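You operate a simulated robot arm through the tools that you are given. There is no shell and no other tool. Be economical: measure what you need, move in short steps, check, and stop when the job is done.

The job below is to be done with a simulated two-armed robot. You get a single attempt, and the scene is never put back.

TASK
Pick up the orange tube with one hand, pass it to the other hand and put it on the top of the low steel table.

The check looks at the end state, three seconds after you hand in, the way a careful person would. Anything else that was tipped, shoved, dropped, spilled or broken makes it a failure.

THE ROBOT
Two 7-joint arms with two-finger parallel grippers on one trunk, on a base that drives. Base frame: it is fixed to the floor where the robot stands at the start and does not move with it; the origin is under the middle of the robot, x ahead of it, y to its left, z up; the surface under the hand at the start is at about z = 850. Readings come in mm, degrees, newtons and seconds.
The left shoulder is at the start at [60, 143, 901], the right one opposite. With the tool pointing down near the work surface each hand reaches from about 300 to 720 mm from the robot's upright axis, wherever it stands, measured 20 degrees to its own side. Places, roughly: top of the low steel table [-1500, 300, 700]. Payload 1.57 kg a hand.
The TCP of each hand is the grasp point between the finger pads, 30 mm short of the fingertips. In the tool frame z runs along the fingers and y along their closing line. Largest opening 110 mm; finger width 24, thickness 12; the body of the gripper, 48 by 112 mm, starts 78 mm behind the TCP.
Orientation is told as [roll, pitch, yaw] about the base's x, y, z axes, in that order, counted from this pose: with the fingers straight down and closing along the base's y, the tool's x points along the base's -x, its y along +y and its z along -z.

THE INTERFACE
- The arms move only by the tool apply_moves. It takes "left_steps", "right_steps" or both (then of equal length, played together; a hand with none holds still); each is one flat list of numbers, 6 for each row, row after row: the shift along the base's x, y, z in mm, then the turn, a rotation vector about the base's x, y, z in degrees. In form: [tx, ty, tz, wx, wy, wz, tx, ty, tz, wx, wy, wz, ...]. A call has 1 to 20 rows; each row shifts and turns the commanded pose from where the row before left it. "left_jaw" and "right_jaw" are, for a hand that has rows, the closure, from 0 (fully open) to 1 (shut), set as the call begins (left out, the last holds). Rows are played at 5 a second. More than 50 mm and 8.6 degrees between two rows, or a gripper value outside its range, and nothing of the call is played. Where a pose cannot be reached the arm comes as near as it can. A force on the tool above 40 N (or 10 N above the force at the start of the call, whichever is more), or a blocked arm, ends the call early, and 0.2 s more pass. Each finger travels about 45 mm/s and halts on what it meets, pressing with about 43 N; the grip force reading is that of the motor and also rises with nothing between the fingers. The clock runs only during rows and for 0.2 s after the last one: add rows that do not move to give the fingers time. It gives the time, the measured TCP pose, the force on the tool (base axes), the opening and the grip force at its end, in the units of the frame above (readings bear some noise), with the torque about the TCP (base axes, N m) and any sound that the robot's microphone picked up.
- Cameras (640 x 400 px; columns grow to the right, rows downward): "scene" is now at [35.8, 36.6, 1508.2]; the picture's right is [0.50, -0.87, 0.00], its down [-0.67, -0.39, -0.63] and it looks along [0.54, 0.31, -0.78] (base axes); focal length 257 px, centre (320, 200). "left" rides on the left gripper at [70, -16, -141] in its tool frame; the picture's right is [0.23, 0.97, 0.00], its down [-0.86, 0.20, -0.48] and it looks along [-0.47, 0.11, 0.88] (tool axes); focal length 222 px, centre (320, 200). "right" rides on the right gripper at [70, 16, -141] in its tool frame; the picture's right is [-0.23, 0.97, 0.00], its down [-0.86, -0.20, -0.48] and it looks along [-0.47, -0.11, 0.88] (tool axes); focal length 222 px, centre (320, 200). There is no depth. A picture from a camera that has moved, and an enlarged one, comes with that camera's place and axes in the base frame and with its lens.
- snapshot(camera): a new picture of that camera. No time passes.
- move_column(by): slides the trunk up (or, below 0, down) by that many mm; the arms and the scene camera ride with it, the base frame stays. It gives what a move gives, with no picture.
- roll_base(legs): drives the robot by 1 to 6 legs, each [ahead, left, turn to the left] in mm, mm and degrees, along the robot's own axes; the way and the turn of a leg run together, so that a leg with both is an arc; at most 1500 mm and 180 degrees a leg. The arms and the cameras ride along, it lands a little off, and it stops where it bumps. It gives what a move gives.
- aim_head(pan, tilt): turns the head with the scene camera to pan (to the left, within 86 degrees either way) and tilt (down, from -29 to 69), counted from straight ahead of the robot. It gives what a move gives.
- inspect(camera, box): a new picture of the part [left, top, right, bottom] of that camera's present view, enlarged. No time passes.
- sign_off(): hands the job in; it is judged then, once.

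Work in short steps. Places have to be worked out from the pictures, the camera data and where the tool is seen: move nearer, look again, correct. Check each grasp and each placing, and mend what went wrong. You have 120 turns and 92 pictures in all, those below and enlarged ones among them. Open the grippers and draw the arms clear of the work before you hand the job in, unless the task says otherwise; then end with one line.

The tools are called after ">>>" as a command line: name --argument value ..., lists and objects as JSON in quotes. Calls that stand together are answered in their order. apply_moves: Moves the arms, as the interface text tells. Its arguments: {"type":"object","properties":{"left_steps":{"type":"array"},"left_jaw":{"type":"number"},"right_steps":{"type":"array"},"right_jaw":{"type":"number"}},"required":[]} The other tools are called the same way: move_column (by) slides the trunk up or down; roll_base (legs) drives the base; aim_head (pan, tilt) turns the head that bears the scene camera; snapshot (camera) takes a picture; inspect (camera, box) takes an enlarged picture of a part of a camera's view; sign_off () hands the job in.

At the start:

```text
time_s: 0.0
left_tcp_pos: [318.6, 333.9, 1083.2]
left_orientation: [0.0, 0.0, 0.0]
left_force: [0.1, 0.3, -0.2]
left_wrist_torque: [0.0, 0.0, -0.02]
left_opening: 109.9
left_finger_force: 0.2
right_tcp_pos: [389.1, 6.4, 1050.1]
right_orientation: [0.0, 0.0, 0.0]
right_force: [-0.4, 0.3, -0.6]
right_wrist_torque: [-0.01, -0.02, -0.04]
right_opening: 109.9
right_finger_force: 0.1
trunk travel left (down, up): [-500.0, 90.0]
robot x, y, heading: [-0.2, 2.1, 0.0]
head pan, tilt: [30.0, 51.1]
```

scene: 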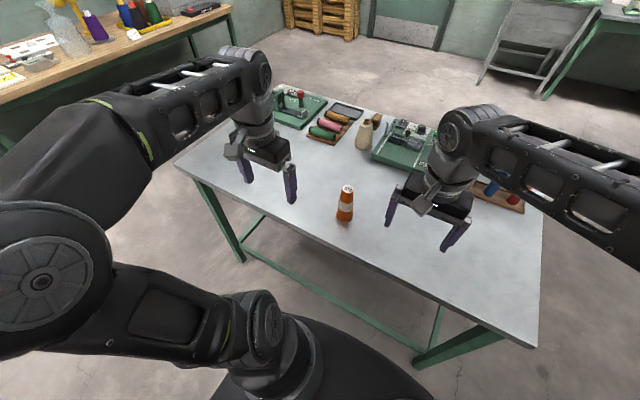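
right: 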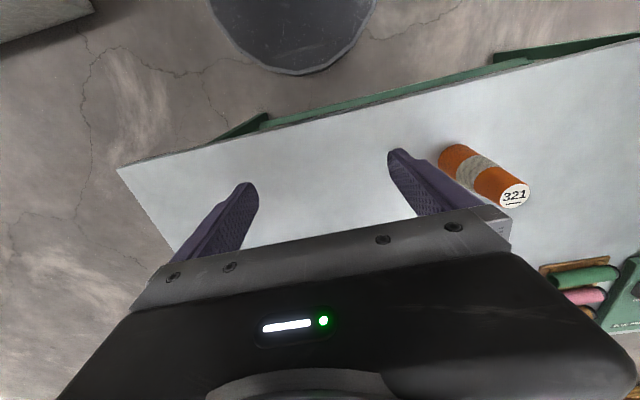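
left: 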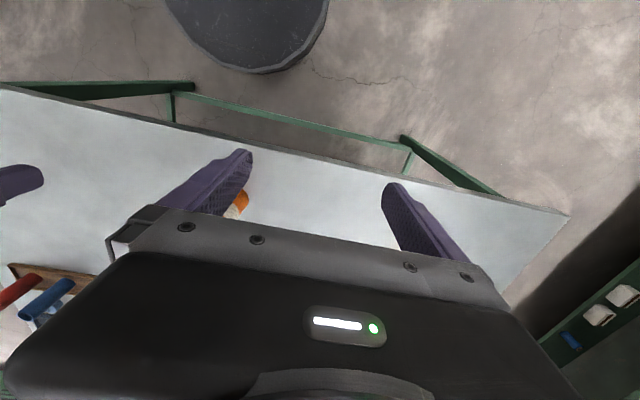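

The tube stands near x≈470, y≈198, with its top at about z≈975. I'll enlarge it and look at where the low steel table is before choosing the hands.

>>> inspect --camera "scene" --box '[290, 150, 410, 240]'

>>> inspect --camera "right" --box '[400, 110, 560, 230]'

```text
4.44 times, centred on (350, 195) of scene
camera zoom: at [35.8, 36.6, 1508.2], right [0.5, -0.87, 0.0], down [-0.67, -0.39, -0.63], along [0.54, 0.31, -0.78], focal length 1143 px, centre (187, 222)
```

zoom: 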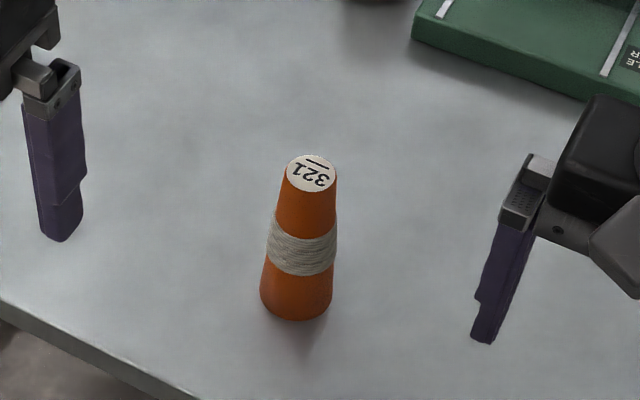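

```text
3.33 times, centred on (480, 170) of right
camera zoom: at [319.8, 21.8, 1193.0], right [0.23, 0.97, 0.0], down [0.86, -0.2, 0.48], along [0.47, -0.11, -0.88], focal length 740 px, centre (-213, 300)
```

zoom: 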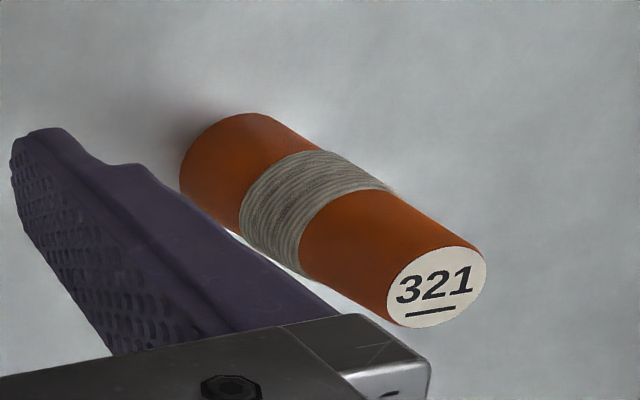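

The tube is a slightly tapered cone (about Ø50 at the base, Ø32 at the top, 125 mm tall). The plan is for the left hand to grip it low from the robot's side with a tilted tool, and for the right hand to take the top from straight above. I'll back the base up a little for elbow room.

>>> roll_base --legs '[[-130, 0, 0]]'

```text
time_s: 1.3
left_tcp_pos: [190.7, 335.0, 1083.7]
left_orientation: [0.0, 0.0, 0.0]
left_force: [-0.1, 0.5, 0.0]
left_wrist_torque: [-0.02, -0.06, -0.01]
left_opening: 110.1
left_finger_force: 0.0
right_tcp_pos: [262.0, 5.9, 1052.2]
right_orientation: [-0.1, -0.2, 0.0]
right_force: [-0.6, 0.7, -0.2]
right_wrist_torque: [-0.01, -0.06, -0.01]
right_opening: 110.0
right_finger_force: 0.0
trunk travel left (down, up): [-500.0, 90.0]
robot x, y, heading: [-124.0, -1.1, -0.3]
head pan, tilt: [30.0, 51.1]
```

Now I tilt the left hand to 35° below horizontal and bring it to a pre-grasp point, moving the right hand aside.

>>> apply_moves --left_steps '[20, -20, -8, 0, -7.86, 0, 20, -20, -8, 0, -7.86, 0, 20, -20, -8, 0, -7.86, 0, 20, -20, -8, 0, -7.86, 0, 20, -20, -8, 0, -7.86, 0, 20, -20, -8, 0, -7.86, 0, 20, -17, -8, 0, -7.86, 0, 0, 0, 0, 0, 0, 0]' --right_steps '[0, -12, 0, 0, 0, 0, 0, -12, 0, 0, 0, 0, 0, -12, 0, 0, 0, 0, 0, -12, 0, 0, 0, 0, 0, -12, 0, 0, 0, 0, 0, -12, 0, 0, 0, 0, 0, -12, 0, 0, 0, 0, 0, 0, 0, 0, 0, 0]'

>>> snapshot --camera "scene"

>>> snapshot --camera "left"

```text
time_s: 3.1
left_tcp_pos: [352.6, 197.1, 1040.2]
left_orientation: [-0.2, -55.0, 0.3]
left_force: [-0.6, 0.1, 0.0]
left_wrist_torque: [0.01, -0.02, -0.02]
left_opening: 109.9
left_finger_force: 0.0
left hand out of reach, approached as far as the arm can: row 6, 7
right_tcp_pos: [263.8, -77.7, 1051.0]
right_orientation: [0.0, 0.1, 0.1]
right_force: [0.1, -0.3, 0.2]
right_wrist_torque: [-0.02, 0.01, -0.03]
right_opening: 110.1
right_finger_force: 0.1
trunk travel left (down, up): [-500.0, 90.0]
robot x, y, heading: [-126.7, 1.8, -0.1]
head pan, tilt: [30.0, 51.1]
```

```text
86 pictures are left
camera scene: at [-91.4, 37.2, 1508.2], right [0.5, -0.87, 0.0], down [-0.67, -0.39, -0.63], along [0.54, 0.31, -0.78], focal length 257 px, centre (320, 200)
```

scene: 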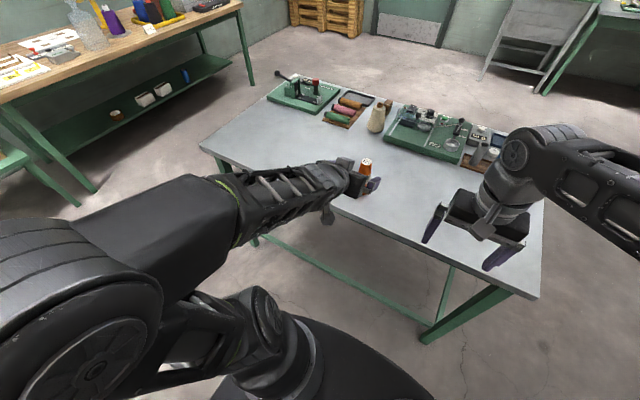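

```text
85 pictures are left
camera left: at [197.4, 181.0, 1063.9], right [-0.13, 0.97, -0.19], down [0.1, 0.2, 0.97], along [0.99, 0.11, -0.12], focal length 222 px, centre (320, 200)
```

left: 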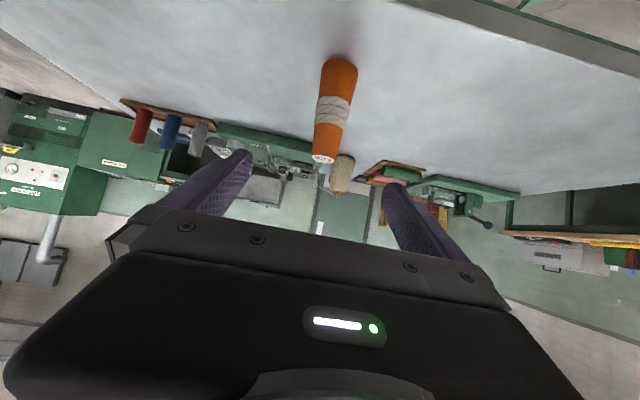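

The left-camera estimate puts the tube at (472, 203). I'll move to a point 110 mm short of it along the approach line, then look again.

>>> apply_moves --left_steps '[20, 1, -20, 0, 0, 0, 20, 1, -20, 0, 0, 0, 5, 1, -20, 0, 0, 0, 3, 0, -17, 0, 0, 0, 0, 0, 0, 0, 0, 0]'

>>> snapshot --camera "left"

```text
time_s: 4.3
left_tcp_pos: [401.2, 200.1, 963.5]
left_orientation: [0.0, -54.9, 0.0]
left_force: [0.5, 0.4, 0.2]
left_wrist_torque: [0.01, -0.01, 0.01]
left_opening: 109.9
left_finger_force: 0.1
right_tcp_pos: [263.8, -76.9, 1051.0]
right_orientation: [-0.1, 0.0, 0.0]
right_force: [-1.0, -0.1, -0.3]
right_wrist_torque: [-0.02, -0.02, 0.01]
right_opening: 110.2
right_finger_force: 0.1
trunk travel left (down, up): [-500.0, 90.0]
robot x, y, heading: [-125.9, 1.1, -0.1]
head pan, tilt: [30.0, 51.1]
```

```text
84 pictures are left
camera left: at [246.6, 184.2, 986.8], right [-0.13, 0.97, -0.19], down [0.1, 0.2, 0.97], along [0.99, 0.11, -0.12], focal length 222 px, centre (320, 200)
```

left: 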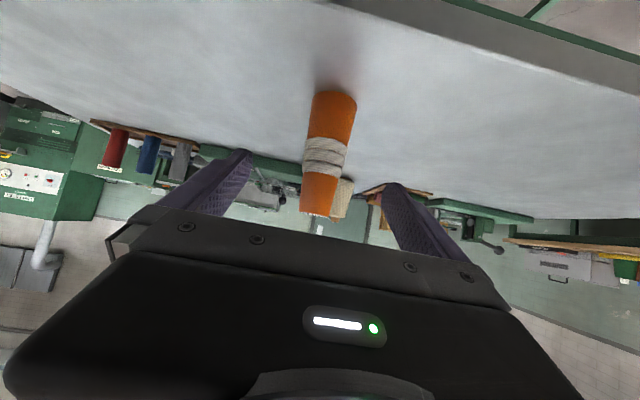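

The estimate holds at (472, 204). I'll go down and in along the approach line to TCP (471, 203, 893).

>>> apply_moves --left_steps '[0, 3, -20, 0, 0, 0, 17, 0, -12.5, 0, 0, 0, 17, 0, -12.5, 0, 0, 0, 17, 0, -12.5, 0, 0, 0, 17, 0, -12.5, 0, 0, 0, 0, 0, 0, 0, 0, 0]'

>>> snapshot --camera "left"

>>> snapshot --camera "right"

```text
time_s: 5.7
left_tcp_pos: [469.5, 201.3, 892.5]
left_orientation: [0.0, -55.0, 0.1]
left_force: [0.0, 0.1, 0.7]
left_wrist_torque: [-0.01, 0.02, 0.03]
left_opening: 110.0
left_finger_force: 0.0
right_tcp_pos: [263.3, -77.8, 1049.9]
right_orientation: [0.0, -0.1, 0.0]
right_force: [-0.7, -0.6, -0.3]
right_wrist_torque: [0.01, -0.03, 0.01]
right_opening: 110.1
right_finger_force: 0.1
trunk travel left (down, up): [-500.0, 90.0]
robot x, y, heading: [-124.4, -1.6, -0.1]
head pan, tilt: [30.0, 51.1]
```

```text
83 pictures are left
camera left: at [315.2, 185.6, 915.6], right [-0.13, 0.97, -0.19], down [0.1, 0.2, 0.97], along [0.99, 0.11, -0.12], focal length 222 px, centre (320, 200)
```

left: 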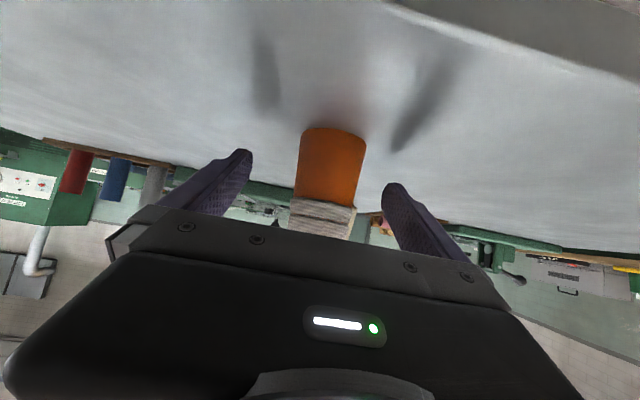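

```text
82 pictures are left
camera right: at [193.1, -62.0, 1192.9], right [0.23, 0.97, 0.0], down [0.86, -0.2, 0.48], along [0.47, -0.11, -0.88], focal length 222 px, centre (320, 200)
```

right: 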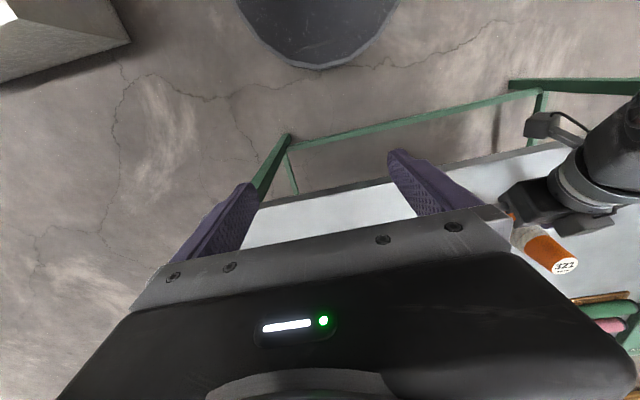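

The tube sits between the fingers at about the TCP and is centred, so I close the left jaw.

>>> apply_moves --left_steps '[0, 0, 0, 0, 0, 0, 0, 0, 0, 0, 0, 0, 0, 0, 0, 0, 0, 0, 0, 0, 0, 0, 0, 0, 0, 0, 0, 0, 0, 0, 0, 0, 0, 0, 0, 0, 0, 0, 0, 0, 0, 0]' --left_jaw 1

>>> snapshot --camera "left"

```text
time_s: 7.3
left_tcp_pos: [469.6, 201.2, 892.0]
left_orientation: [-0.1, -55.0, -0.1]
left_force: [-0.9, -0.8, 0.7]
left_wrist_torque: [-0.01, 0.02, -0.01]
left_opening: 46.8
left_finger_force: 42.8
right_tcp_pos: [263.9, -77.8, 1051.2]
right_orientation: [0.0, 0.1, 0.0]
right_force: [-0.2, 0.5, 0.0]
right_wrist_torque: [-0.01, -0.04, 0.01]
right_opening: 110.1
right_finger_force: 0.1
trunk travel left (down, up): [-500.0, 90.0]
robot x, y, heading: [-127.4, -0.3, 0.0]
head pan, tilt: [30.0, 51.1]
```

```text
81 pictures are left
camera left: at [315.1, 185.6, 915.7], right [-0.13, 0.97, -0.19], down [0.1, 0.2, 0.97], along [0.99, 0.11, -0.12], focal length 222 px, centre (320, 200)
```

left: 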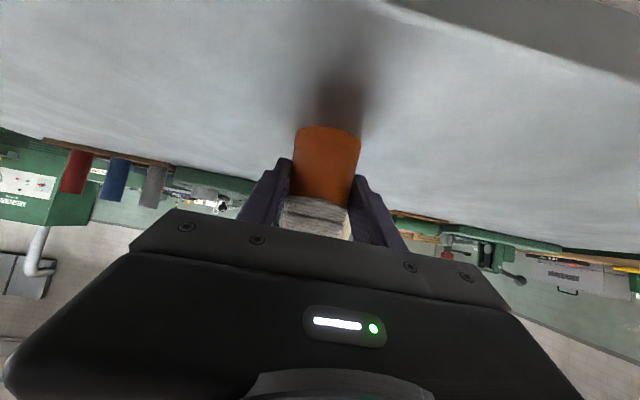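

Held at 46.8 mm, which fits the tube. I lift it straight up slowly.

>>> apply_moves --left_steps '[0, 0, 10, 0, 0, 0, 0, 0, 20, 0, 0, 0, 0, 0, 25, 0, 0, 0, 0, 0, 25, 0, 0, 0, 0, 0, 20, 0, 0, 0, 0, 0, 0, 0, 0, 0]'

>>> snapshot --camera "left"

>>> snapshot --camera "scene"

```text
time_s: 8.7
left_tcp_pos: [467.1, 203.4, 994.2]
left_orientation: [0.0, -55.0, 0.0]
left_force: [0.0, 0.7, -1.8]
left_wrist_torque: [0.01, 0.03, -0.01]
left_opening: 46.7
left_finger_force: 43.0
right_tcp_pos: [264.5, -76.5, 1051.1]
right_orientation: [0.0, 0.0, -0.1]
right_force: [0.5, -0.4, -0.1]
right_wrist_torque: [0.0, 0.01, 0.01]
right_opening: 110.1
right_finger_force: 0.0
trunk travel left (down, up): [-500.0, 90.0]
robot x, y, heading: [-124.8, 3.5, 0.2]
head pan, tilt: [30.0, 51.1]
```

```text
80 pictures are left
camera left: at [313.5, 187.5, 1016.8], right [-0.13, 0.97, -0.19], down [0.1, 0.2, 0.97], along [0.99, 0.11, -0.12], focal length 222 px, centre (320, 200)
```

left: 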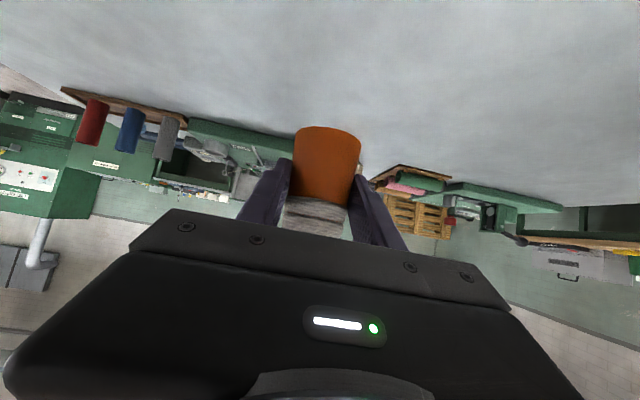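

```text
79 pictures are left
camera scene: at [-90.7, 36.5, 1508.2], right [0.5, -0.87, 0.0], down [-0.67, -0.39, -0.63], along [0.54, 0.31, -0.78], focal length 257 px, centre (320, 200)
```

scene: 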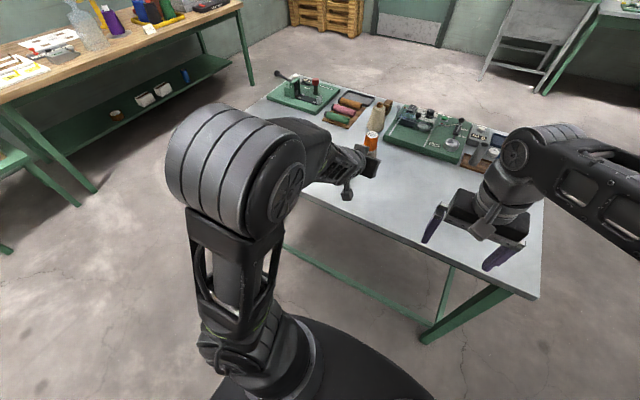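

The tube is firm in the left hand and unmoved in the grip. I bring it toward the middle, at a height the right hand can reach over, and raise the right hand to z≈1110.

>>> apply_moves --left_steps '[-6, -20, -5, 0, 0, 0, -6, -20, -5, 0, 0, 0, -6, -20, -5, 0, 0, 0, -6, -20, -5, 0, 0, 0, -6, -20, -5, 0, 0, 0, -6, -20, -5, 0, 0, 0, 0, 0, 0, 0, 0, 0]' --right_steps '[0, 0, 10, 0, 0, 0, 0, 0, 10, 0, 0, 0, 0, 0, 10, 0, 0, 0, 0, 0, 10, 0, 0, 0, 0, 0, 10, 0, 0, 0, 0, 0, 10, 0, 0, 0, 0, 0, 0, 0, 0, 0]'

>>> snapshot --camera "right"

>>> snapshot --camera "scene"

```text
time_s: 10.3
left_tcp_pos: [431.1, 80.8, 963.4]
left_orientation: [-0.1, -55.0, 0.1]
left_force: [-0.6, -0.1, -0.7]
left_wrist_torque: [-0.01, 0.01, 0.0]
left_opening: 46.5
left_finger_force: 43.1
right_tcp_pos: [262.7, -77.0, 1084.8]
right_orientation: [-0.2, 0.5, 0.3]
right_force: [0.0, 0.7, -0.3]
right_wrist_torque: [0.01, 0.0, 0.01]
right_opening: 110.0
right_finger_force: 0.1
right hand out of reach, approached as far as the arm can: row 4, 5, 6
trunk travel left (down, up): [-500.0, 90.0]
robot x, y, heading: [-126.7, -3.1, -0.1]
head pan, tilt: [30.0, 51.1]
```

```text
78 pictures are left
camera right: at [194.2, -60.4, 1226.8], right [0.22, 0.97, -0.01], down [0.86, -0.2, 0.47], along [0.46, -0.11, -0.88], focal length 222 px, centre (320, 200)
```

right: 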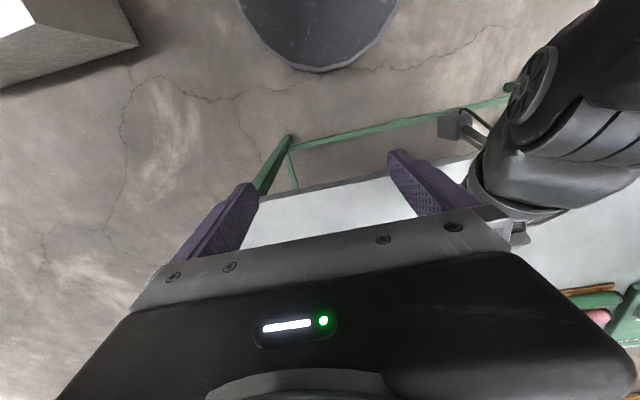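

```text
77 pictures are left
camera scene: at [-90.7, 36.5, 1508.2], right [0.5, -0.87, 0.0], down [-0.67, -0.39, -0.63], along [0.54, 0.31, -0.78], focal length 257 px, centre (320, 200)
```

scene: 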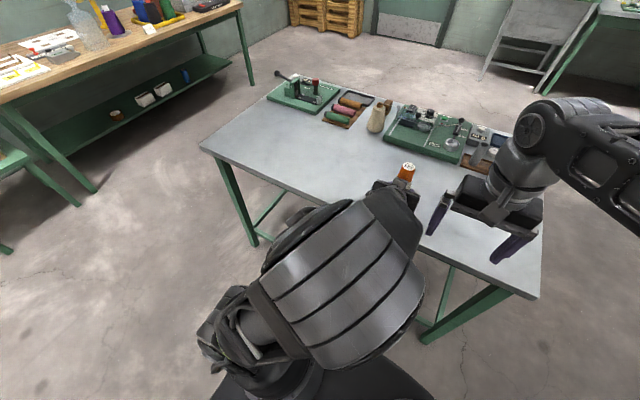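

The right arm's ceiling here is about z=1085. I lower the tube by 28 mm and send the right hand forward to x≈430, still off to its own side.

>>> apply_moves --left_steps '[0, 0, -10, 0, 0, 0, 0, 0, -10, 0, 0, 0, 0, 0, -8, 0, 0, 0, 0, 0, 0, 0, 0, 0, 0, 0, 0, 0, 0, 0, 0, 0, 0, 0, 0, 0]' --right_steps '[35, 0, -2, 0, 0, 0, 35, 0, -2, 0, 0, 0, 35, 0, -2, 0, 0, 0, 35, 0, 0, 0, 0, 0, 28, 0, 0, 0, 0, 0, 0, 0, 0, 0, 0, 0]'

>>> snapshot --camera "right"

```text
time_s: 11.7
left_tcp_pos: [432.7, 82.4, 935.6]
left_orientation: [0.1, -55.0, 0.2]
left_force: [-0.6, -0.8, -1.5]
left_wrist_torque: [-0.02, 0.0, -0.01]
left_opening: 46.5
left_finger_force: 43.1
right_tcp_pos: [352.6, -91.2, 1085.7]
right_orientation: [0.0, 0.0, 0.2]
right_force: [-0.5, -0.1, 0.1]
right_wrist_torque: [-0.03, 0.0, 0.01]
right_opening: 110.1
right_finger_force: 0.1
right hand out of reach, approached as far as the arm can: row 3, 4, 5
trunk travel left (down, up): [-500.0, 90.0]
robot x, y, heading: [-126.0, 0.5, 0.1]
head pan, tilt: [30.0, 51.1]
```

```text
76 pictures are left
camera right: at [281.8, -77.1, 1228.3], right [0.23, 0.97, 0.0], down [0.85, -0.2, 0.48], along [0.47, -0.11, -0.88], focal length 222 px, centre (320, 200)
```

right: 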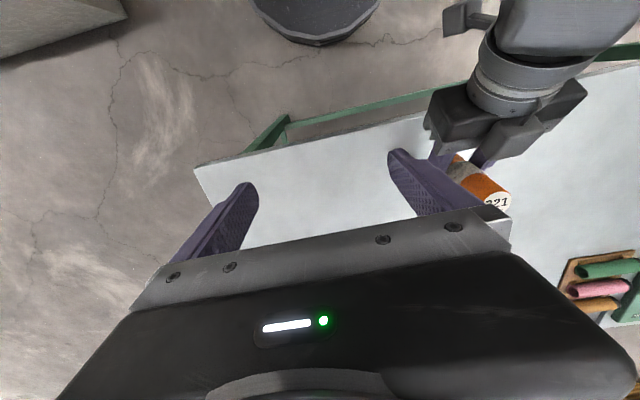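

The right hand is at its reach limit this high. Raising the trunk by 80 and lowering the hands relative to it gives it better reach.

>>> move_column --by 80

>>> apply_moves --left_steps '[-3, 0, -20, 0, 0, 0, -3, 0, -20, 0, 0, 0, -3, 0, -20, 0, 0, 0, -3, 0, -10, 0, 0, 0, 0, 0, 0, 0, 0, 0, 0, 0, 0, 0, 0, 0]' --right_steps '[0, 0, -30, 0, 0, 0, 10, 0, -30, 0, 0, 0, 20, 0, -10, 0, 0, 0, 20, 0, 0, 0, 0, 0, 17, 0, 0, 0, 0, 0, 0, 0, 0, 0, 0, 0]'

>>> snapshot --camera "right"

```text
time_s: 12.8
left_tcp_pos: [432.0, 82.3, 1016.1]
left_orientation: [0.1, -55.0, -0.1]
left_force: [-0.1, -0.3, -0.6]
left_wrist_torque: [0.01, 0.01, 0.0]
left_opening: 46.5
left_finger_force: 42.9
right_tcp_pos: [352.2, -93.7, 1165.3]
right_orientation: [0.1, -0.1, 0.0]
right_force: [0.0, -0.6, 0.1]
right_wrist_torque: [-0.03, -0.01, 0.0]
right_opening: 109.9
right_finger_force: 0.0
trunk travel left (down, up): [-580.0, 10.0]
robot x, y, heading: [-129.7, 0.6, -0.1]
head pan, tilt: [30.0, 51.1]
```

```text
time_s: 14.2
left_tcp_pos: [421.6, 81.9, 945.0]
left_orientation: [0.0, -55.0, 0.0]
left_force: [0.3, -1.0, -1.0]
left_wrist_torque: [-0.02, -0.03, -0.03]
left_opening: 46.4
left_finger_force: 42.9
right_tcp_pos: [422.5, -93.1, 1095.2]
right_orientation: [0.0, 0.1, 0.1]
right_force: [0.3, 0.5, 0.2]
right_wrist_torque: [-0.02, -0.01, -0.02]
right_opening: 109.8
right_finger_force: 0.1
trunk travel left (down, up): [-580.0, 10.0]
robot x, y, heading: [-125.8, 1.7, 0.2]
head pan, tilt: [30.0, 51.1]
```

```text
75 pictures are left
camera right: at [351.1, -77.3, 1237.7], right [0.23, 0.97, 0.0], down [0.85, -0.2, 0.48], along [0.47, -0.11, -0.88], focal length 222 px, centre (320, 200)
```

right: 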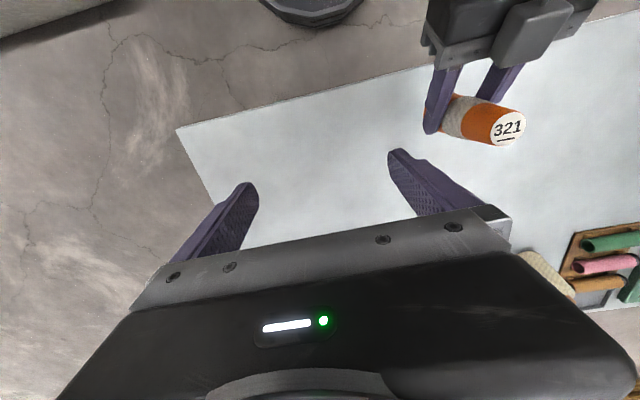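

The tube top reads at about (428, 82, 1026). I slide the right hand over it at z≈1090, which leaves the fingertips about 35 mm above the top.

>>> apply_moves --right_steps '[0, 30, -1, 0, 0, 0, 1, 30, -1, 0, 0, 0, 1, 30, -1, 0, 0, 0, 1, 30, -1, 0, 0, 0, 1, 30, -1, 0, 0, 0, 1, 25, 0, 0, 0, 0, 0, 0, 0, 0, 0, 0]'

>>> snapshot --camera "right"

>>> snapshot --camera "left"

>>> snapshot --camera "scene"

```text
time_s: 15.8
left_tcp_pos: [420.8, 82.5, 944.5]
left_orientation: [-0.1, -55.0, 0.1]
left_force: [0.7, -0.1, 0.4]
left_wrist_torque: [0.0, 0.0, 0.01]
left_opening: 46.3
left_finger_force: 42.8
right_tcp_pos: [424.7, 65.9, 1091.7]
right_orientation: [0.2, -0.3, -0.1]
right_force: [0.3, 0.1, -0.3]
right_wrist_torque: [0.0, -0.02, -0.04]
right_opening: 110.1
right_finger_force: 0.1
right hand out of reach, approached as far as the arm can: row 6
trunk travel left (down, up): [-580.0, 10.0]
robot x, y, heading: [-127.8, 2.2, -0.0]
head pan, tilt: [30.0, 51.1]
```

```text
74 pictures are left
camera right: at [354.0, 80.7, 1233.9], right [0.23, 0.97, 0.0], down [0.85, -0.2, 0.48], along [0.47, -0.11, -0.88], focal length 222 px, centre (320, 200)
```

right: 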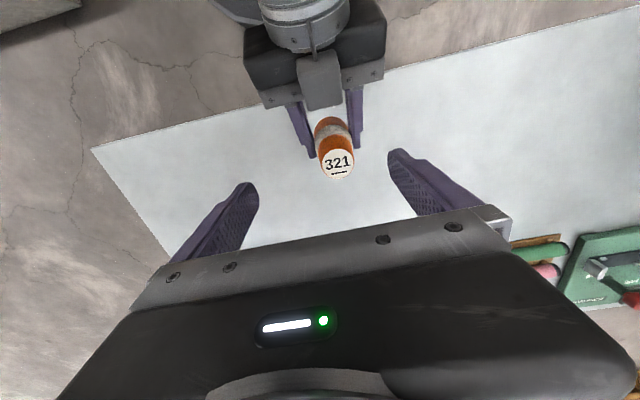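

```text
73 pictures are left
camera left: at [266.5, 65.8, 968.0], right [-0.13, 0.97, -0.19], down [0.1, 0.2, 0.97], along [0.99, 0.11, -0.12], focal length 222 px, centre (320, 200)
```

left: 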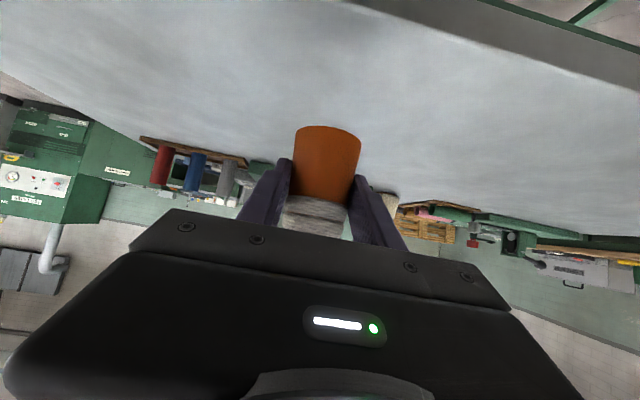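

```text
72 pictures are left
camera scene: at [-90.8, 36.9, 1588.2], right [0.5, -0.87, 0.0], down [-0.67, -0.39, -0.63], along [0.54, 0.31, -0.78], focal length 257 px, centre (320, 200)
```

scene: 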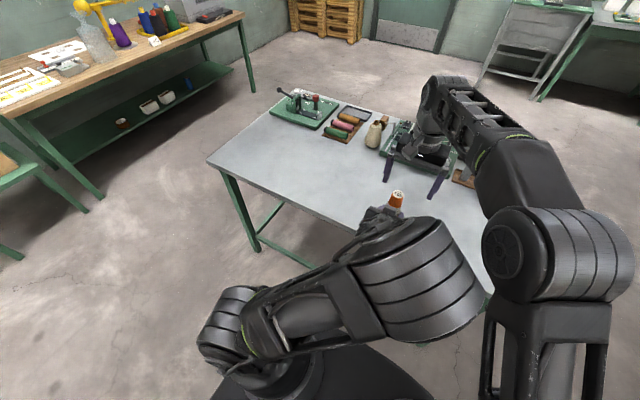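

The tube top is at (428, 80) and the right hand is at (425, 66), so I shift the left hand by (-3, -14) to line them up, then check.

>>> apply_moves --left_steps '[-1, -7, 0, 0, 0, 0, -2, -7, 0, 0, 0, 0, 0, 0, 0, 0, 0, 0, 0, 0, 0, 0, 0, 0]' --right_steps '[0, 0, -12, 0, 0, 0, 0, 0, -12, 0, 0, 0, 0, 0, 0, 0, 0, 0, 0, 0, 0, 0, 0, 0]'

>>> snapshot --camera "right"

```text
time_s: 16.8
left_tcp_pos: [418.4, 68.2, 945.1]
left_orientation: [0.0, -55.0, 0.0]
left_force: [-0.3, -0.6, 0.5]
left_wrist_torque: [0.02, -0.01, -0.01]
left_opening: 46.4
left_finger_force: 42.4
right_tcp_pos: [424.4, 63.9, 1068.7]
right_orientation: [0.1, 0.1, -0.1]
right_force: [-0.5, 0.2, 0.0]
right_wrist_torque: [0.0, 0.02, -0.03]
right_opening: 109.8
right_finger_force: 0.1
trunk travel left (down, up): [-580.0, 10.0]
robot x, y, heading: [-130.1, 0.8, -0.1]
head pan, tilt: [30.0, 51.1]
```

```text
71 pictures are left
camera right: at [354.7, 80.3, 1210.5], right [0.23, 0.97, 0.0], down [0.85, -0.2, 0.48], along [0.47, -0.11, -0.88], focal length 222 px, centre (320, 200)
```

right: 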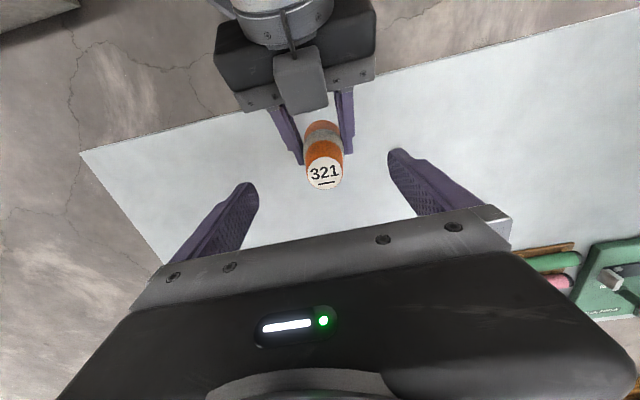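

They're aligned within a few mm. I descend with the right hand to z≈1012 and look.

>>> apply_moves --right_steps '[1, 2, -14, 0, 0, 0, 1, 1, -14, 0, 0, 0, 0, 0, -14, 0, 0, 0, 0, 0, -14, 0, 0, 0, 0, 0, 0, 0, 0, 0]'

>>> snapshot --camera "right"

>>> inspect --camera "scene" --box '[320, 120, 480, 240]'

```text
time_s: 18.0
left_tcp_pos: [418.9, 69.1, 946.1]
left_orientation: [0.0, -55.1, -0.1]
left_force: [1.4, -0.4, -0.6]
left_wrist_torque: [0.0, 0.01, 0.0]
left_opening: 46.6
left_finger_force: 43.3
right_tcp_pos: [429.4, 68.7, 1011.5]
right_orientation: [0.0, 0.0, 0.0]
right_force: [-0.3, 0.0, -0.7]
right_wrist_torque: [0.04, 0.0, 0.01]
right_opening: 110.1
right_finger_force: 0.0
trunk travel left (down, up): [-580.0, 10.0]
robot x, y, heading: [-129.2, 1.1, 0.0]
head pan, tilt: [30.0, 51.1]
```

```text
70 pictures are left
camera right: at [357.4, 83.5, 1153.6], right [0.23, 0.97, 0.0], down [0.85, -0.2, 0.48], along [0.47, -0.11, -0.88], focal length 222 px, centre (320, 200)
```

right: 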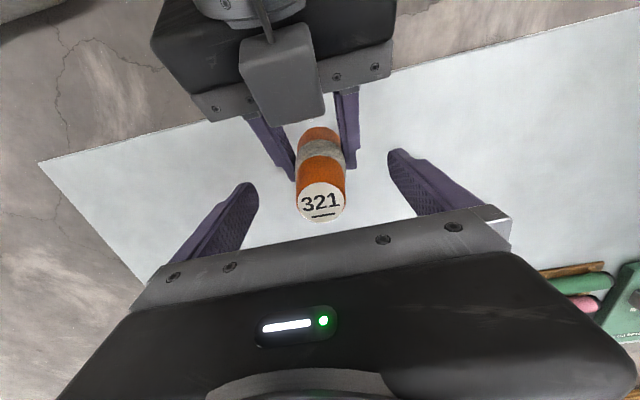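

```text
3.33 times, centred on (400, 180) of scene
camera zoom: at [-90.9, 36.5, 1588.3], right [0.5, -0.87, 0.0], down [-0.67, -0.39, -0.63], along [0.54, 0.31, -0.78], focal length 857 px, centre (53, 267)
```

zoom: 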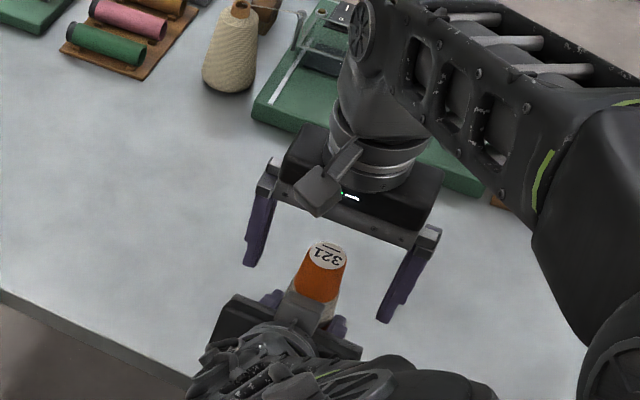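

The tube top reads (426, 69) against the right TCP at (428, 68), so the fingers straddle it. I close the right jaw.

>>> apply_moves --right_steps '[-1, 0, 0, 0, 0, 0, 0, 0, 0, 0, 0, 0, 0, 0, 0, 0, 0, 0, 0, 0, 0, 0, 0, 0, 0, 0, 0, 0, 0, 0, 0, 0, 0, 0, 0, 0, 0, 0, 0, 0, 0, 0, 0, 0, 0, 0, 0, 0]' --right_jaw 1

>>> snapshot --camera "right"

```text
time_s: 19.8
left_tcp_pos: [418.2, 66.1, 944.7]
left_orientation: [0.0, -55.0, -0.1]
left_force: [-0.5, -3.5, -0.3]
left_wrist_torque: [0.06, 0.01, -0.02]
left_opening: 46.3
left_finger_force: 42.5
right_tcp_pos: [427.5, 68.2, 1012.0]
right_orientation: [0.0, 0.0, 0.0]
right_force: [0.7, 2.0, -0.2]
right_wrist_torque: [0.04, -0.03, 0.04]
right_opening: 37.3
right_finger_force: 42.9
trunk travel left (down, up): [-580.0, 10.0]
robot x, y, heading: [-125.9, 0.4, -0.0]
head pan, tilt: [30.0, 51.1]
```

```text
68 pictures are left
camera right: at [356.5, 83.7, 1153.9], right [0.23, 0.97, 0.0], down [0.85, -0.2, 0.48], along [0.47, -0.11, -0.88], focal length 222 px, centre (320, 200)
```

right: 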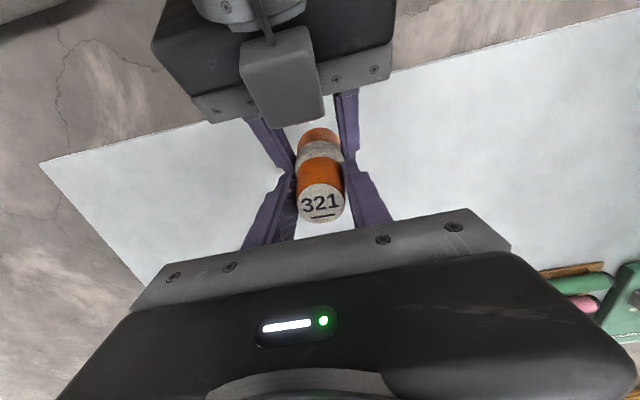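

Both hands hold the tube (right opening 37 mm, 43 N). I open the left jaw and draw the left hand back horizontally.

>>> apply_moves --left_steps '[0, 0, 0, 0, 0, 0, 0, 0, 0, 0, 0, 0, 0, 0, 0, 0, 0, 0, 0, 0, 0, 0, 0, 0, 0, 0, 0, 0, 0, 0]' --left_jaw 0

>>> apply_moves --left_steps '[-15, 0, 0, 0, 0, 0, -20, 0, 0, 0, 0, 0, -20, 0, 0, 0, 0, 0, -20, 0, 0, 0, 0, 0, 0, 0, 0, 0, 0, 0]'

>>> snapshot --camera "right"

>>> snapshot --camera "left"

```text
time_s: 21.0
left_tcp_pos: [417.6, 68.1, 944.8]
left_orientation: [0.0, -54.9, 0.0]
left_force: [-1.0, 1.0, 0.4]
left_wrist_torque: [0.02, 0.01, -0.03]
left_opening: 110.3
left_finger_force: 0.0
right_tcp_pos: [427.1, 68.4, 1011.2]
right_orientation: [0.0, 0.1, 0.0]
right_force: [-0.9, -0.3, -0.3]
right_wrist_torque: [0.02, -0.05, 0.0]
right_opening: 37.6
right_finger_force: 43.2
trunk travel left (down, up): [-580.0, 10.0]
robot x, y, heading: [-126.8, -1.2, 0.3]
head pan, tilt: [30.0, 51.1]
```

```text
time_s: 22.2
left_tcp_pos: [345.8, 66.3, 944.6]
left_orientation: [0.1, -55.1, -0.1]
left_force: [0.0, 1.2, 0.9]
left_wrist_torque: [-0.01, 0.0, 0.0]
left_opening: 109.9
left_finger_force: 0.1
right_tcp_pos: [427.2, 67.4, 1011.7]
right_orientation: [0.0, 0.0, 0.0]
right_force: [0.2, 0.1, -1.0]
right_wrist_torque: [0.01, -0.02, -0.01]
right_opening: 37.2
right_finger_force: 43.0
trunk travel left (down, up): [-580.0, 10.0]
robot x, y, heading: [-127.0, 1.2, -0.1]
head pan, tilt: [30.0, 51.1]
```

```text
67 pictures are left
camera right: at [356.7, 83.6, 1153.8], right [0.23, 0.97, 0.0], down [0.85, -0.2, 0.48], along [0.47, -0.11, -0.88], focal length 222 px, centre (320, 200)
```

right: 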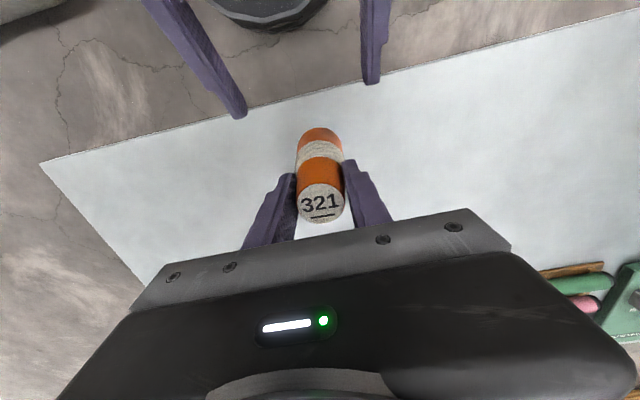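

```text
66 pictures are left
camera left: at [190.3, 50.5, 967.8], right [-0.13, 0.97, -0.19], down [0.1, 0.2, 0.97], along [0.99, 0.11, -0.12], focal length 222 px, centre (320, 200)
```

left: 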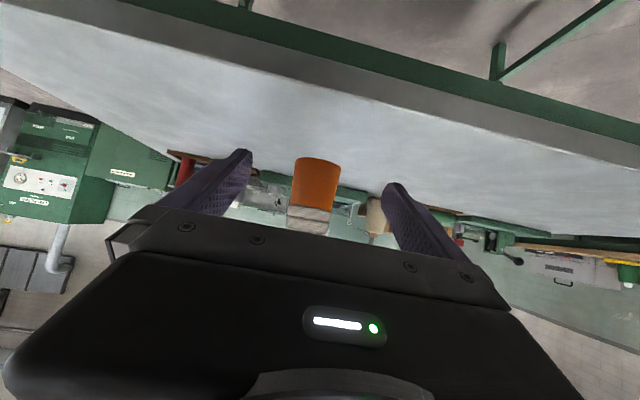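

The handover is done. Before driving I look around with the head to see what is beside and behind the robot.

>>> aim_head --pan -86 --tilt 35

>>> snapshot --camera "scene"

>>> aim_head --pan 86 --tilt 30

>>> snapshot --camera "scene"

```text
time_s: 24.2
left_tcp_pos: [345.9, 67.0, 945.8]
left_orientation: [0.0, -55.0, 0.0]
left_force: [0.0, 0.1, 0.1]
left_wrist_torque: [-0.01, 0.01, -0.01]
left_opening: 110.1
left_finger_force: 0.1
right_tcp_pos: [427.7, 68.4, 1013.0]
right_orientation: [-0.1, 0.0, -0.1]
right_force: [0.2, 0.0, 0.3]
right_wrist_torque: [-0.02, 0.01, -0.02]
right_opening: 37.3
right_finger_force: 43.0
trunk travel left (down, up): [-580.0, 10.0]
robot x, y, heading: [-124.2, 1.3, 0.1]
head pan, tilt: [-85.9, 35.0]
```

```text
65 pictures are left
camera scene: at [-150.3, -89.4, 1611.5], right [-1.0, -0.07, 0.0], down [-0.04, 0.57, -0.82], along [0.06, -0.82, -0.57], focal length 257 px, centre (320, 200)
```

scene: 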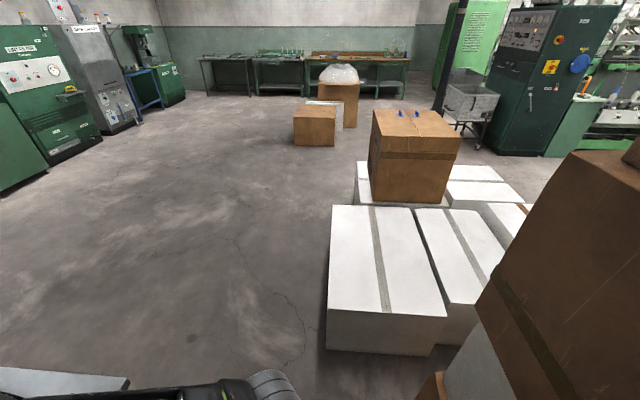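

```text
time_s: 26.8
left_tcp_pos: [345.7, 66.2, 943.9]
left_orientation: [0.0, -55.0, -0.1]
left_force: [0.2, -0.6, -0.2]
left_wrist_torque: [0.03, -0.01, 0.0]
left_opening: 110.2
left_finger_force: 0.0
right_tcp_pos: [428.2, 68.7, 1011.1]
right_orientation: [0.0, 0.0, 0.0]
right_force: [0.3, -0.3, -0.1]
right_wrist_torque: [-0.01, -0.02, 0.0]
right_opening: 37.2
right_finger_force: 43.0
trunk travel left (down, up): [-580.0, 10.0]
robot x, y, heading: [-126.2, 2.0, 0.0]
head pan, tilt: [85.9, 30.0]
```

```text
64 pictures are left
camera scene: at [-150.2, 88.7, 1619.3], right [1.0, -0.07, 0.0], down [-0.04, -0.5, -0.87], along [0.06, 0.86, -0.5], focal length 257 px, centre (320, 200)
```

scene: 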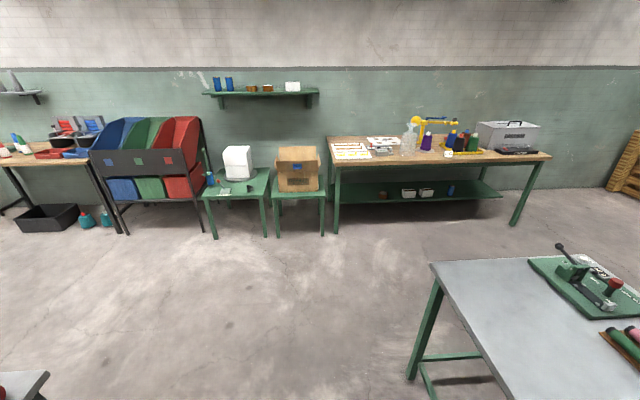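

The low table's near corner shows at about (-1030, 600), and there are boxes at right-rear. I back up 200 mm and turn left, the side that is clear, to face the low table.

>>> roll_base --legs '[[-200, 0, 0], [0, 0, 90], [0, 0, 88]]'

>>> aim_head --pan 0 --tilt 30

>>> snapshot --camera "scene"

```text
time_s: 28.6
left_tcp_pos: [174.0, 64.6, 943.6]
left_orientation: [0.1, -54.7, -10.6]
left_force: [0.6, -0.3, -1.3]
left_wrist_torque: [-0.02, 0.03, -0.04]
left_opening: 110.1
left_finger_force: 0.0
right_tcp_pos: [256.1, 52.2, 1012.0]
right_orientation: [0.1, 0.1, -10.4]
right_force: [1.0, -0.4, -1.1]
right_wrist_torque: [0.0, 0.05, -0.02]
right_opening: 37.1
right_finger_force: 43.3
trunk travel left (down, up): [-580.0, 10.0]
robot x, y, heading: [-303.3, 85.8, -10.6]
head pan, tilt: [85.9, 30.0]
stopped in leg 2: the robot was blocked; the commanded pose is now the measured one
```

```text
time_s: 30.2
left_tcp_pos: [170.8, 62.9, 944.3]
left_orientation: [0.2, -55.1, -10.7]
left_force: [-0.8, 0.5, -1.3]
left_wrist_torque: [-0.01, -0.01, -0.03]
left_opening: 110.1
left_finger_force: 0.1
right_tcp_pos: [253.0, 52.6, 1013.2]
right_orientation: [0.1, -0.1, -10.5]
right_force: [-0.3, 0.3, -0.5]
right_wrist_torque: [-0.01, -0.01, 0.01]
right_opening: 37.1
right_finger_force: 43.0
trunk travel left (down, up): [-580.0, 10.0]
robot x, y, heading: [-302.0, 85.1, -10.4]
head pan, tilt: [0.0, 30.0]
```

```text
63 pictures are left
camera scene: at [-244.6, 72.7, 1619.2], right [-0.18, -0.98, 0.0], down [-0.49, 0.09, -0.87], along [0.85, -0.16, -0.5], focal length 257 px, centre (320, 200)
```

scene: 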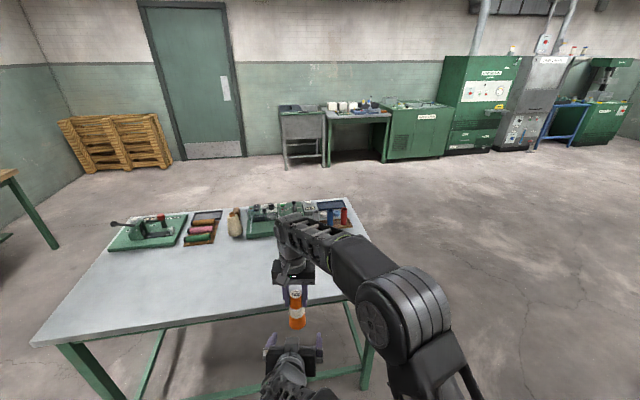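

The base was blocked in the turn and pushed off to y=+86, so it touched something. I look right and left, downward, before moving again.

>>> aim_head --pan -86 --tilt 60

>>> snapshot --camera "scene"

>>> aim_head --pan 86 --tilt 60

>>> snapshot --camera "scene"

```text
time_s: 31.8
left_tcp_pos: [170.6, 63.4, 944.9]
left_orientation: [0.1, -55.1, -10.7]
left_force: [1.0, 0.0, 0.0]
left_wrist_torque: [0.0, 0.01, -0.01]
left_opening: 110.1
left_finger_force: 0.1
right_tcp_pos: [253.3, 52.7, 1013.8]
right_orientation: [0.2, -0.1, -10.4]
right_force: [-0.8, 0.2, -1.5]
right_wrist_torque: [0.05, 0.01, 0.02]
right_opening: 37.3
right_finger_force: 42.8
trunk travel left (down, up): [-580.0, 10.0]
robot x, y, heading: [-302.0, 81.3, -10.4]
head pan, tilt: [-85.9, 60.0]
```

```text
62 pictures are left
camera scene: at [-341.1, 22.8, 1577.2], right [-0.99, 0.11, 0.0], down [0.1, 0.86, -0.5], along [-0.06, -0.5, -0.87], focal length 257 px, centre (320, 200)
```

scene: 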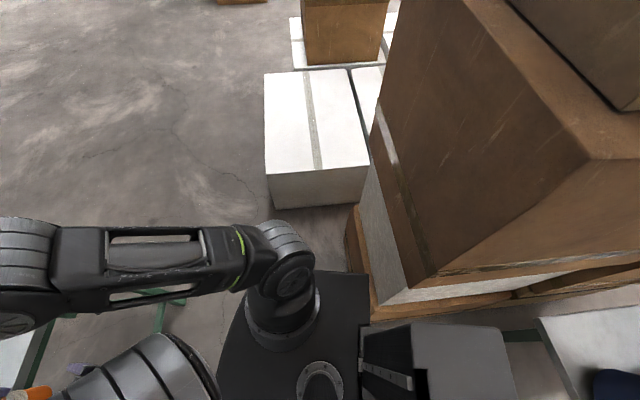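

```text
time_s: 34.4
left_tcp_pos: [170.7, 62.8, 945.6]
left_orientation: [0.1, -55.0, -10.7]
left_force: [0.3, -0.8, -0.1]
left_wrist_torque: [-0.02, -0.01, 0.01]
left_opening: 110.1
left_finger_force: 0.0
right_tcp_pos: [253.0, 51.3, 1014.2]
right_orientation: [0.3, -0.2, -10.4]
right_force: [1.0, 0.5, -0.4]
right_wrist_torque: [-0.01, -0.03, 0.01]
right_opening: 37.6
right_finger_force: 42.7
trunk travel left (down, up): [-580.0, 10.0]
robot x, y, heading: [-307.7, 81.3, -10.5]
head pan, tilt: [85.9, 60.0]
```

```text
61 pictures are left
camera scene: at [-316.9, 153.5, 1577.2], right [0.97, -0.25, 0.0], down [-0.22, -0.84, -0.5], along [0.13, 0.48, -0.87], focal length 257 px, centre (320, 200)
```

scene: 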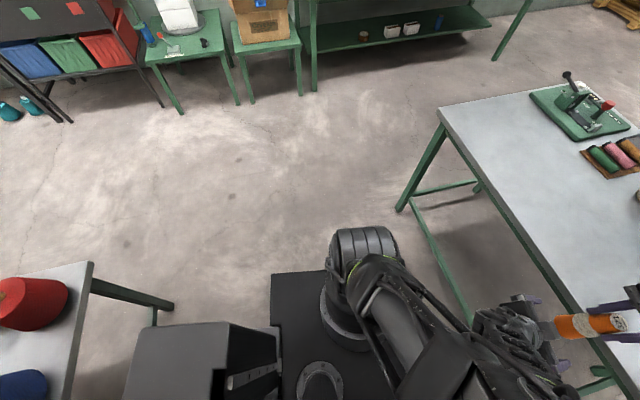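

The robot's rear corner met the heavy pallet stack at right-rear (its face is at about x=-640, y<-80); the robot moved and the stack seems not to have. The low table spans y≈20..595 with its front edge at x≈-1025. I move off to the open floor on the left before turning.

>>> roll_base --legs '[[50, 0, 0], [-190, 740, 0]]'

>>> aim_head --pan -86 --tilt 45

>>> snapshot --camera "scene"

```text
time_s: 39.1
left_tcp_pos: [155.5, 839.1, 943.8]
left_orientation: [0.0, -55.0, -9.1]
left_force: [-1.0, 0.8, -0.3]
left_wrist_torque: [-0.01, -0.02, -0.03]
left_opening: 110.0
left_finger_force: 0.1
right_tcp_pos: [235.5, 830.0, 1014.8]
right_orientation: [0.1, -0.1, -8.8]
right_force: [0.0, 0.2, -0.3]
right_wrist_torque: [-0.02, 0.01, -0.02]
right_opening: 37.2
right_finger_force: 43.4
trunk travel left (down, up): [-580.0, 10.0]
robot x, y, heading: [-317.6, 849.3, -9.0]
head pan, tilt: [85.9, 60.0]
```

```text
time_s: 41.7
left_tcp_pos: [154.1, 837.8, 944.6]
left_orientation: [0.1, -55.0, -9.2]
left_force: [1.0, -0.5, -0.1]
left_wrist_torque: [0.0, -0.02, -0.01]
left_opening: 109.9
left_finger_force: 0.0
right_tcp_pos: [236.4, 830.0, 1015.0]
right_orientation: [0.2, -0.1, -8.8]
right_force: [-0.6, -0.3, -0.6]
right_wrist_torque: [-0.01, 0.02, -0.01]
right_opening: 37.4
right_finger_force: 42.9
trunk travel left (down, up): [-580.0, 10.0]
robot x, y, heading: [-322.3, 848.6, -8.9]
head pan, tilt: [-85.9, 45.0]
```

```text
60 pictures are left
camera scene: at [-356.9, 769.5, 1596.6], right [-1.0, 0.08, 0.0], down [0.06, 0.7, -0.71], along [-0.06, -0.7, -0.71], focal length 257 px, centre (320, 200)
```

scene: 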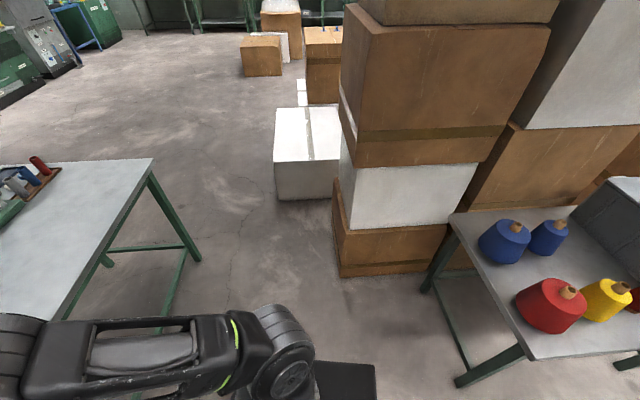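

The stack is upright and in place. I turn left to face the low table from the open area.

>>> roll_base --legs '[[0, 0, 95], [0, 0, 94]]'

>>> aim_head --pan 30 --tilt 35

>>> snapshot --camera "scene"

```text
time_s: 50.0
left_tcp_pos: [-793.2, 799.3, 944.2]
left_orientation: [-0.1, -55.0, 177.6]
left_force: [0.3, 0.5, -0.1]
left_wrist_torque: [0.02, -0.04, 0.02]
left_opening: 110.0
left_finger_force: 0.1
right_tcp_pos: [-875.9, 799.6, 1013.3]
right_orientation: [0.1, -0.1, 177.9]
right_force: [-0.5, -0.5, 0.4]
right_wrist_torque: [0.02, 0.0, 0.0]
right_opening: 37.6
right_finger_force: 42.4
trunk travel left (down, up): [-580.0, 10.0]
robot x, y, heading: [-317.4, 850.2, 178.1]
head pan, tilt: [-85.9, 45.0]
```

```text
time_s: 51.9
left_tcp_pos: [-793.9, 801.0, 945.6]
left_orientation: [0.1, -54.9, 177.6]
left_force: [-0.1, 0.3, 0.7]
left_wrist_torque: [0.01, 0.02, -0.03]
left_opening: 110.2
left_finger_force: 0.1
right_tcp_pos: [-875.1, 800.1, 1014.5]
right_orientation: [0.2, -0.1, 177.8]
right_force: [0.8, 0.2, -1.1]
right_wrist_torque: [0.02, -0.03, -0.04]
right_opening: 37.3
right_finger_force: 43.2
trunk travel left (down, up): [-580.0, 10.0]
robot x, y, heading: [-319.9, 840.9, 178.0]
head pan, tilt: [30.0, 35.0]
```

```text
59 pictures are left
camera scene: at [-368.8, 803.7, 1611.5], right [-0.47, 0.88, 0.0], down [0.51, 0.27, -0.82], along [-0.72, -0.38, -0.57], focal length 257 px, centre (320, 200)
```

scene: 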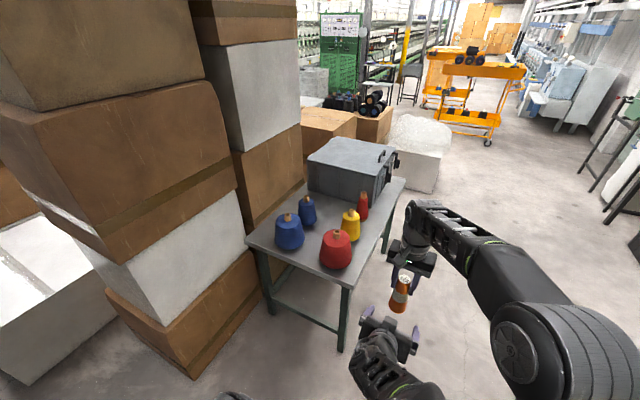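

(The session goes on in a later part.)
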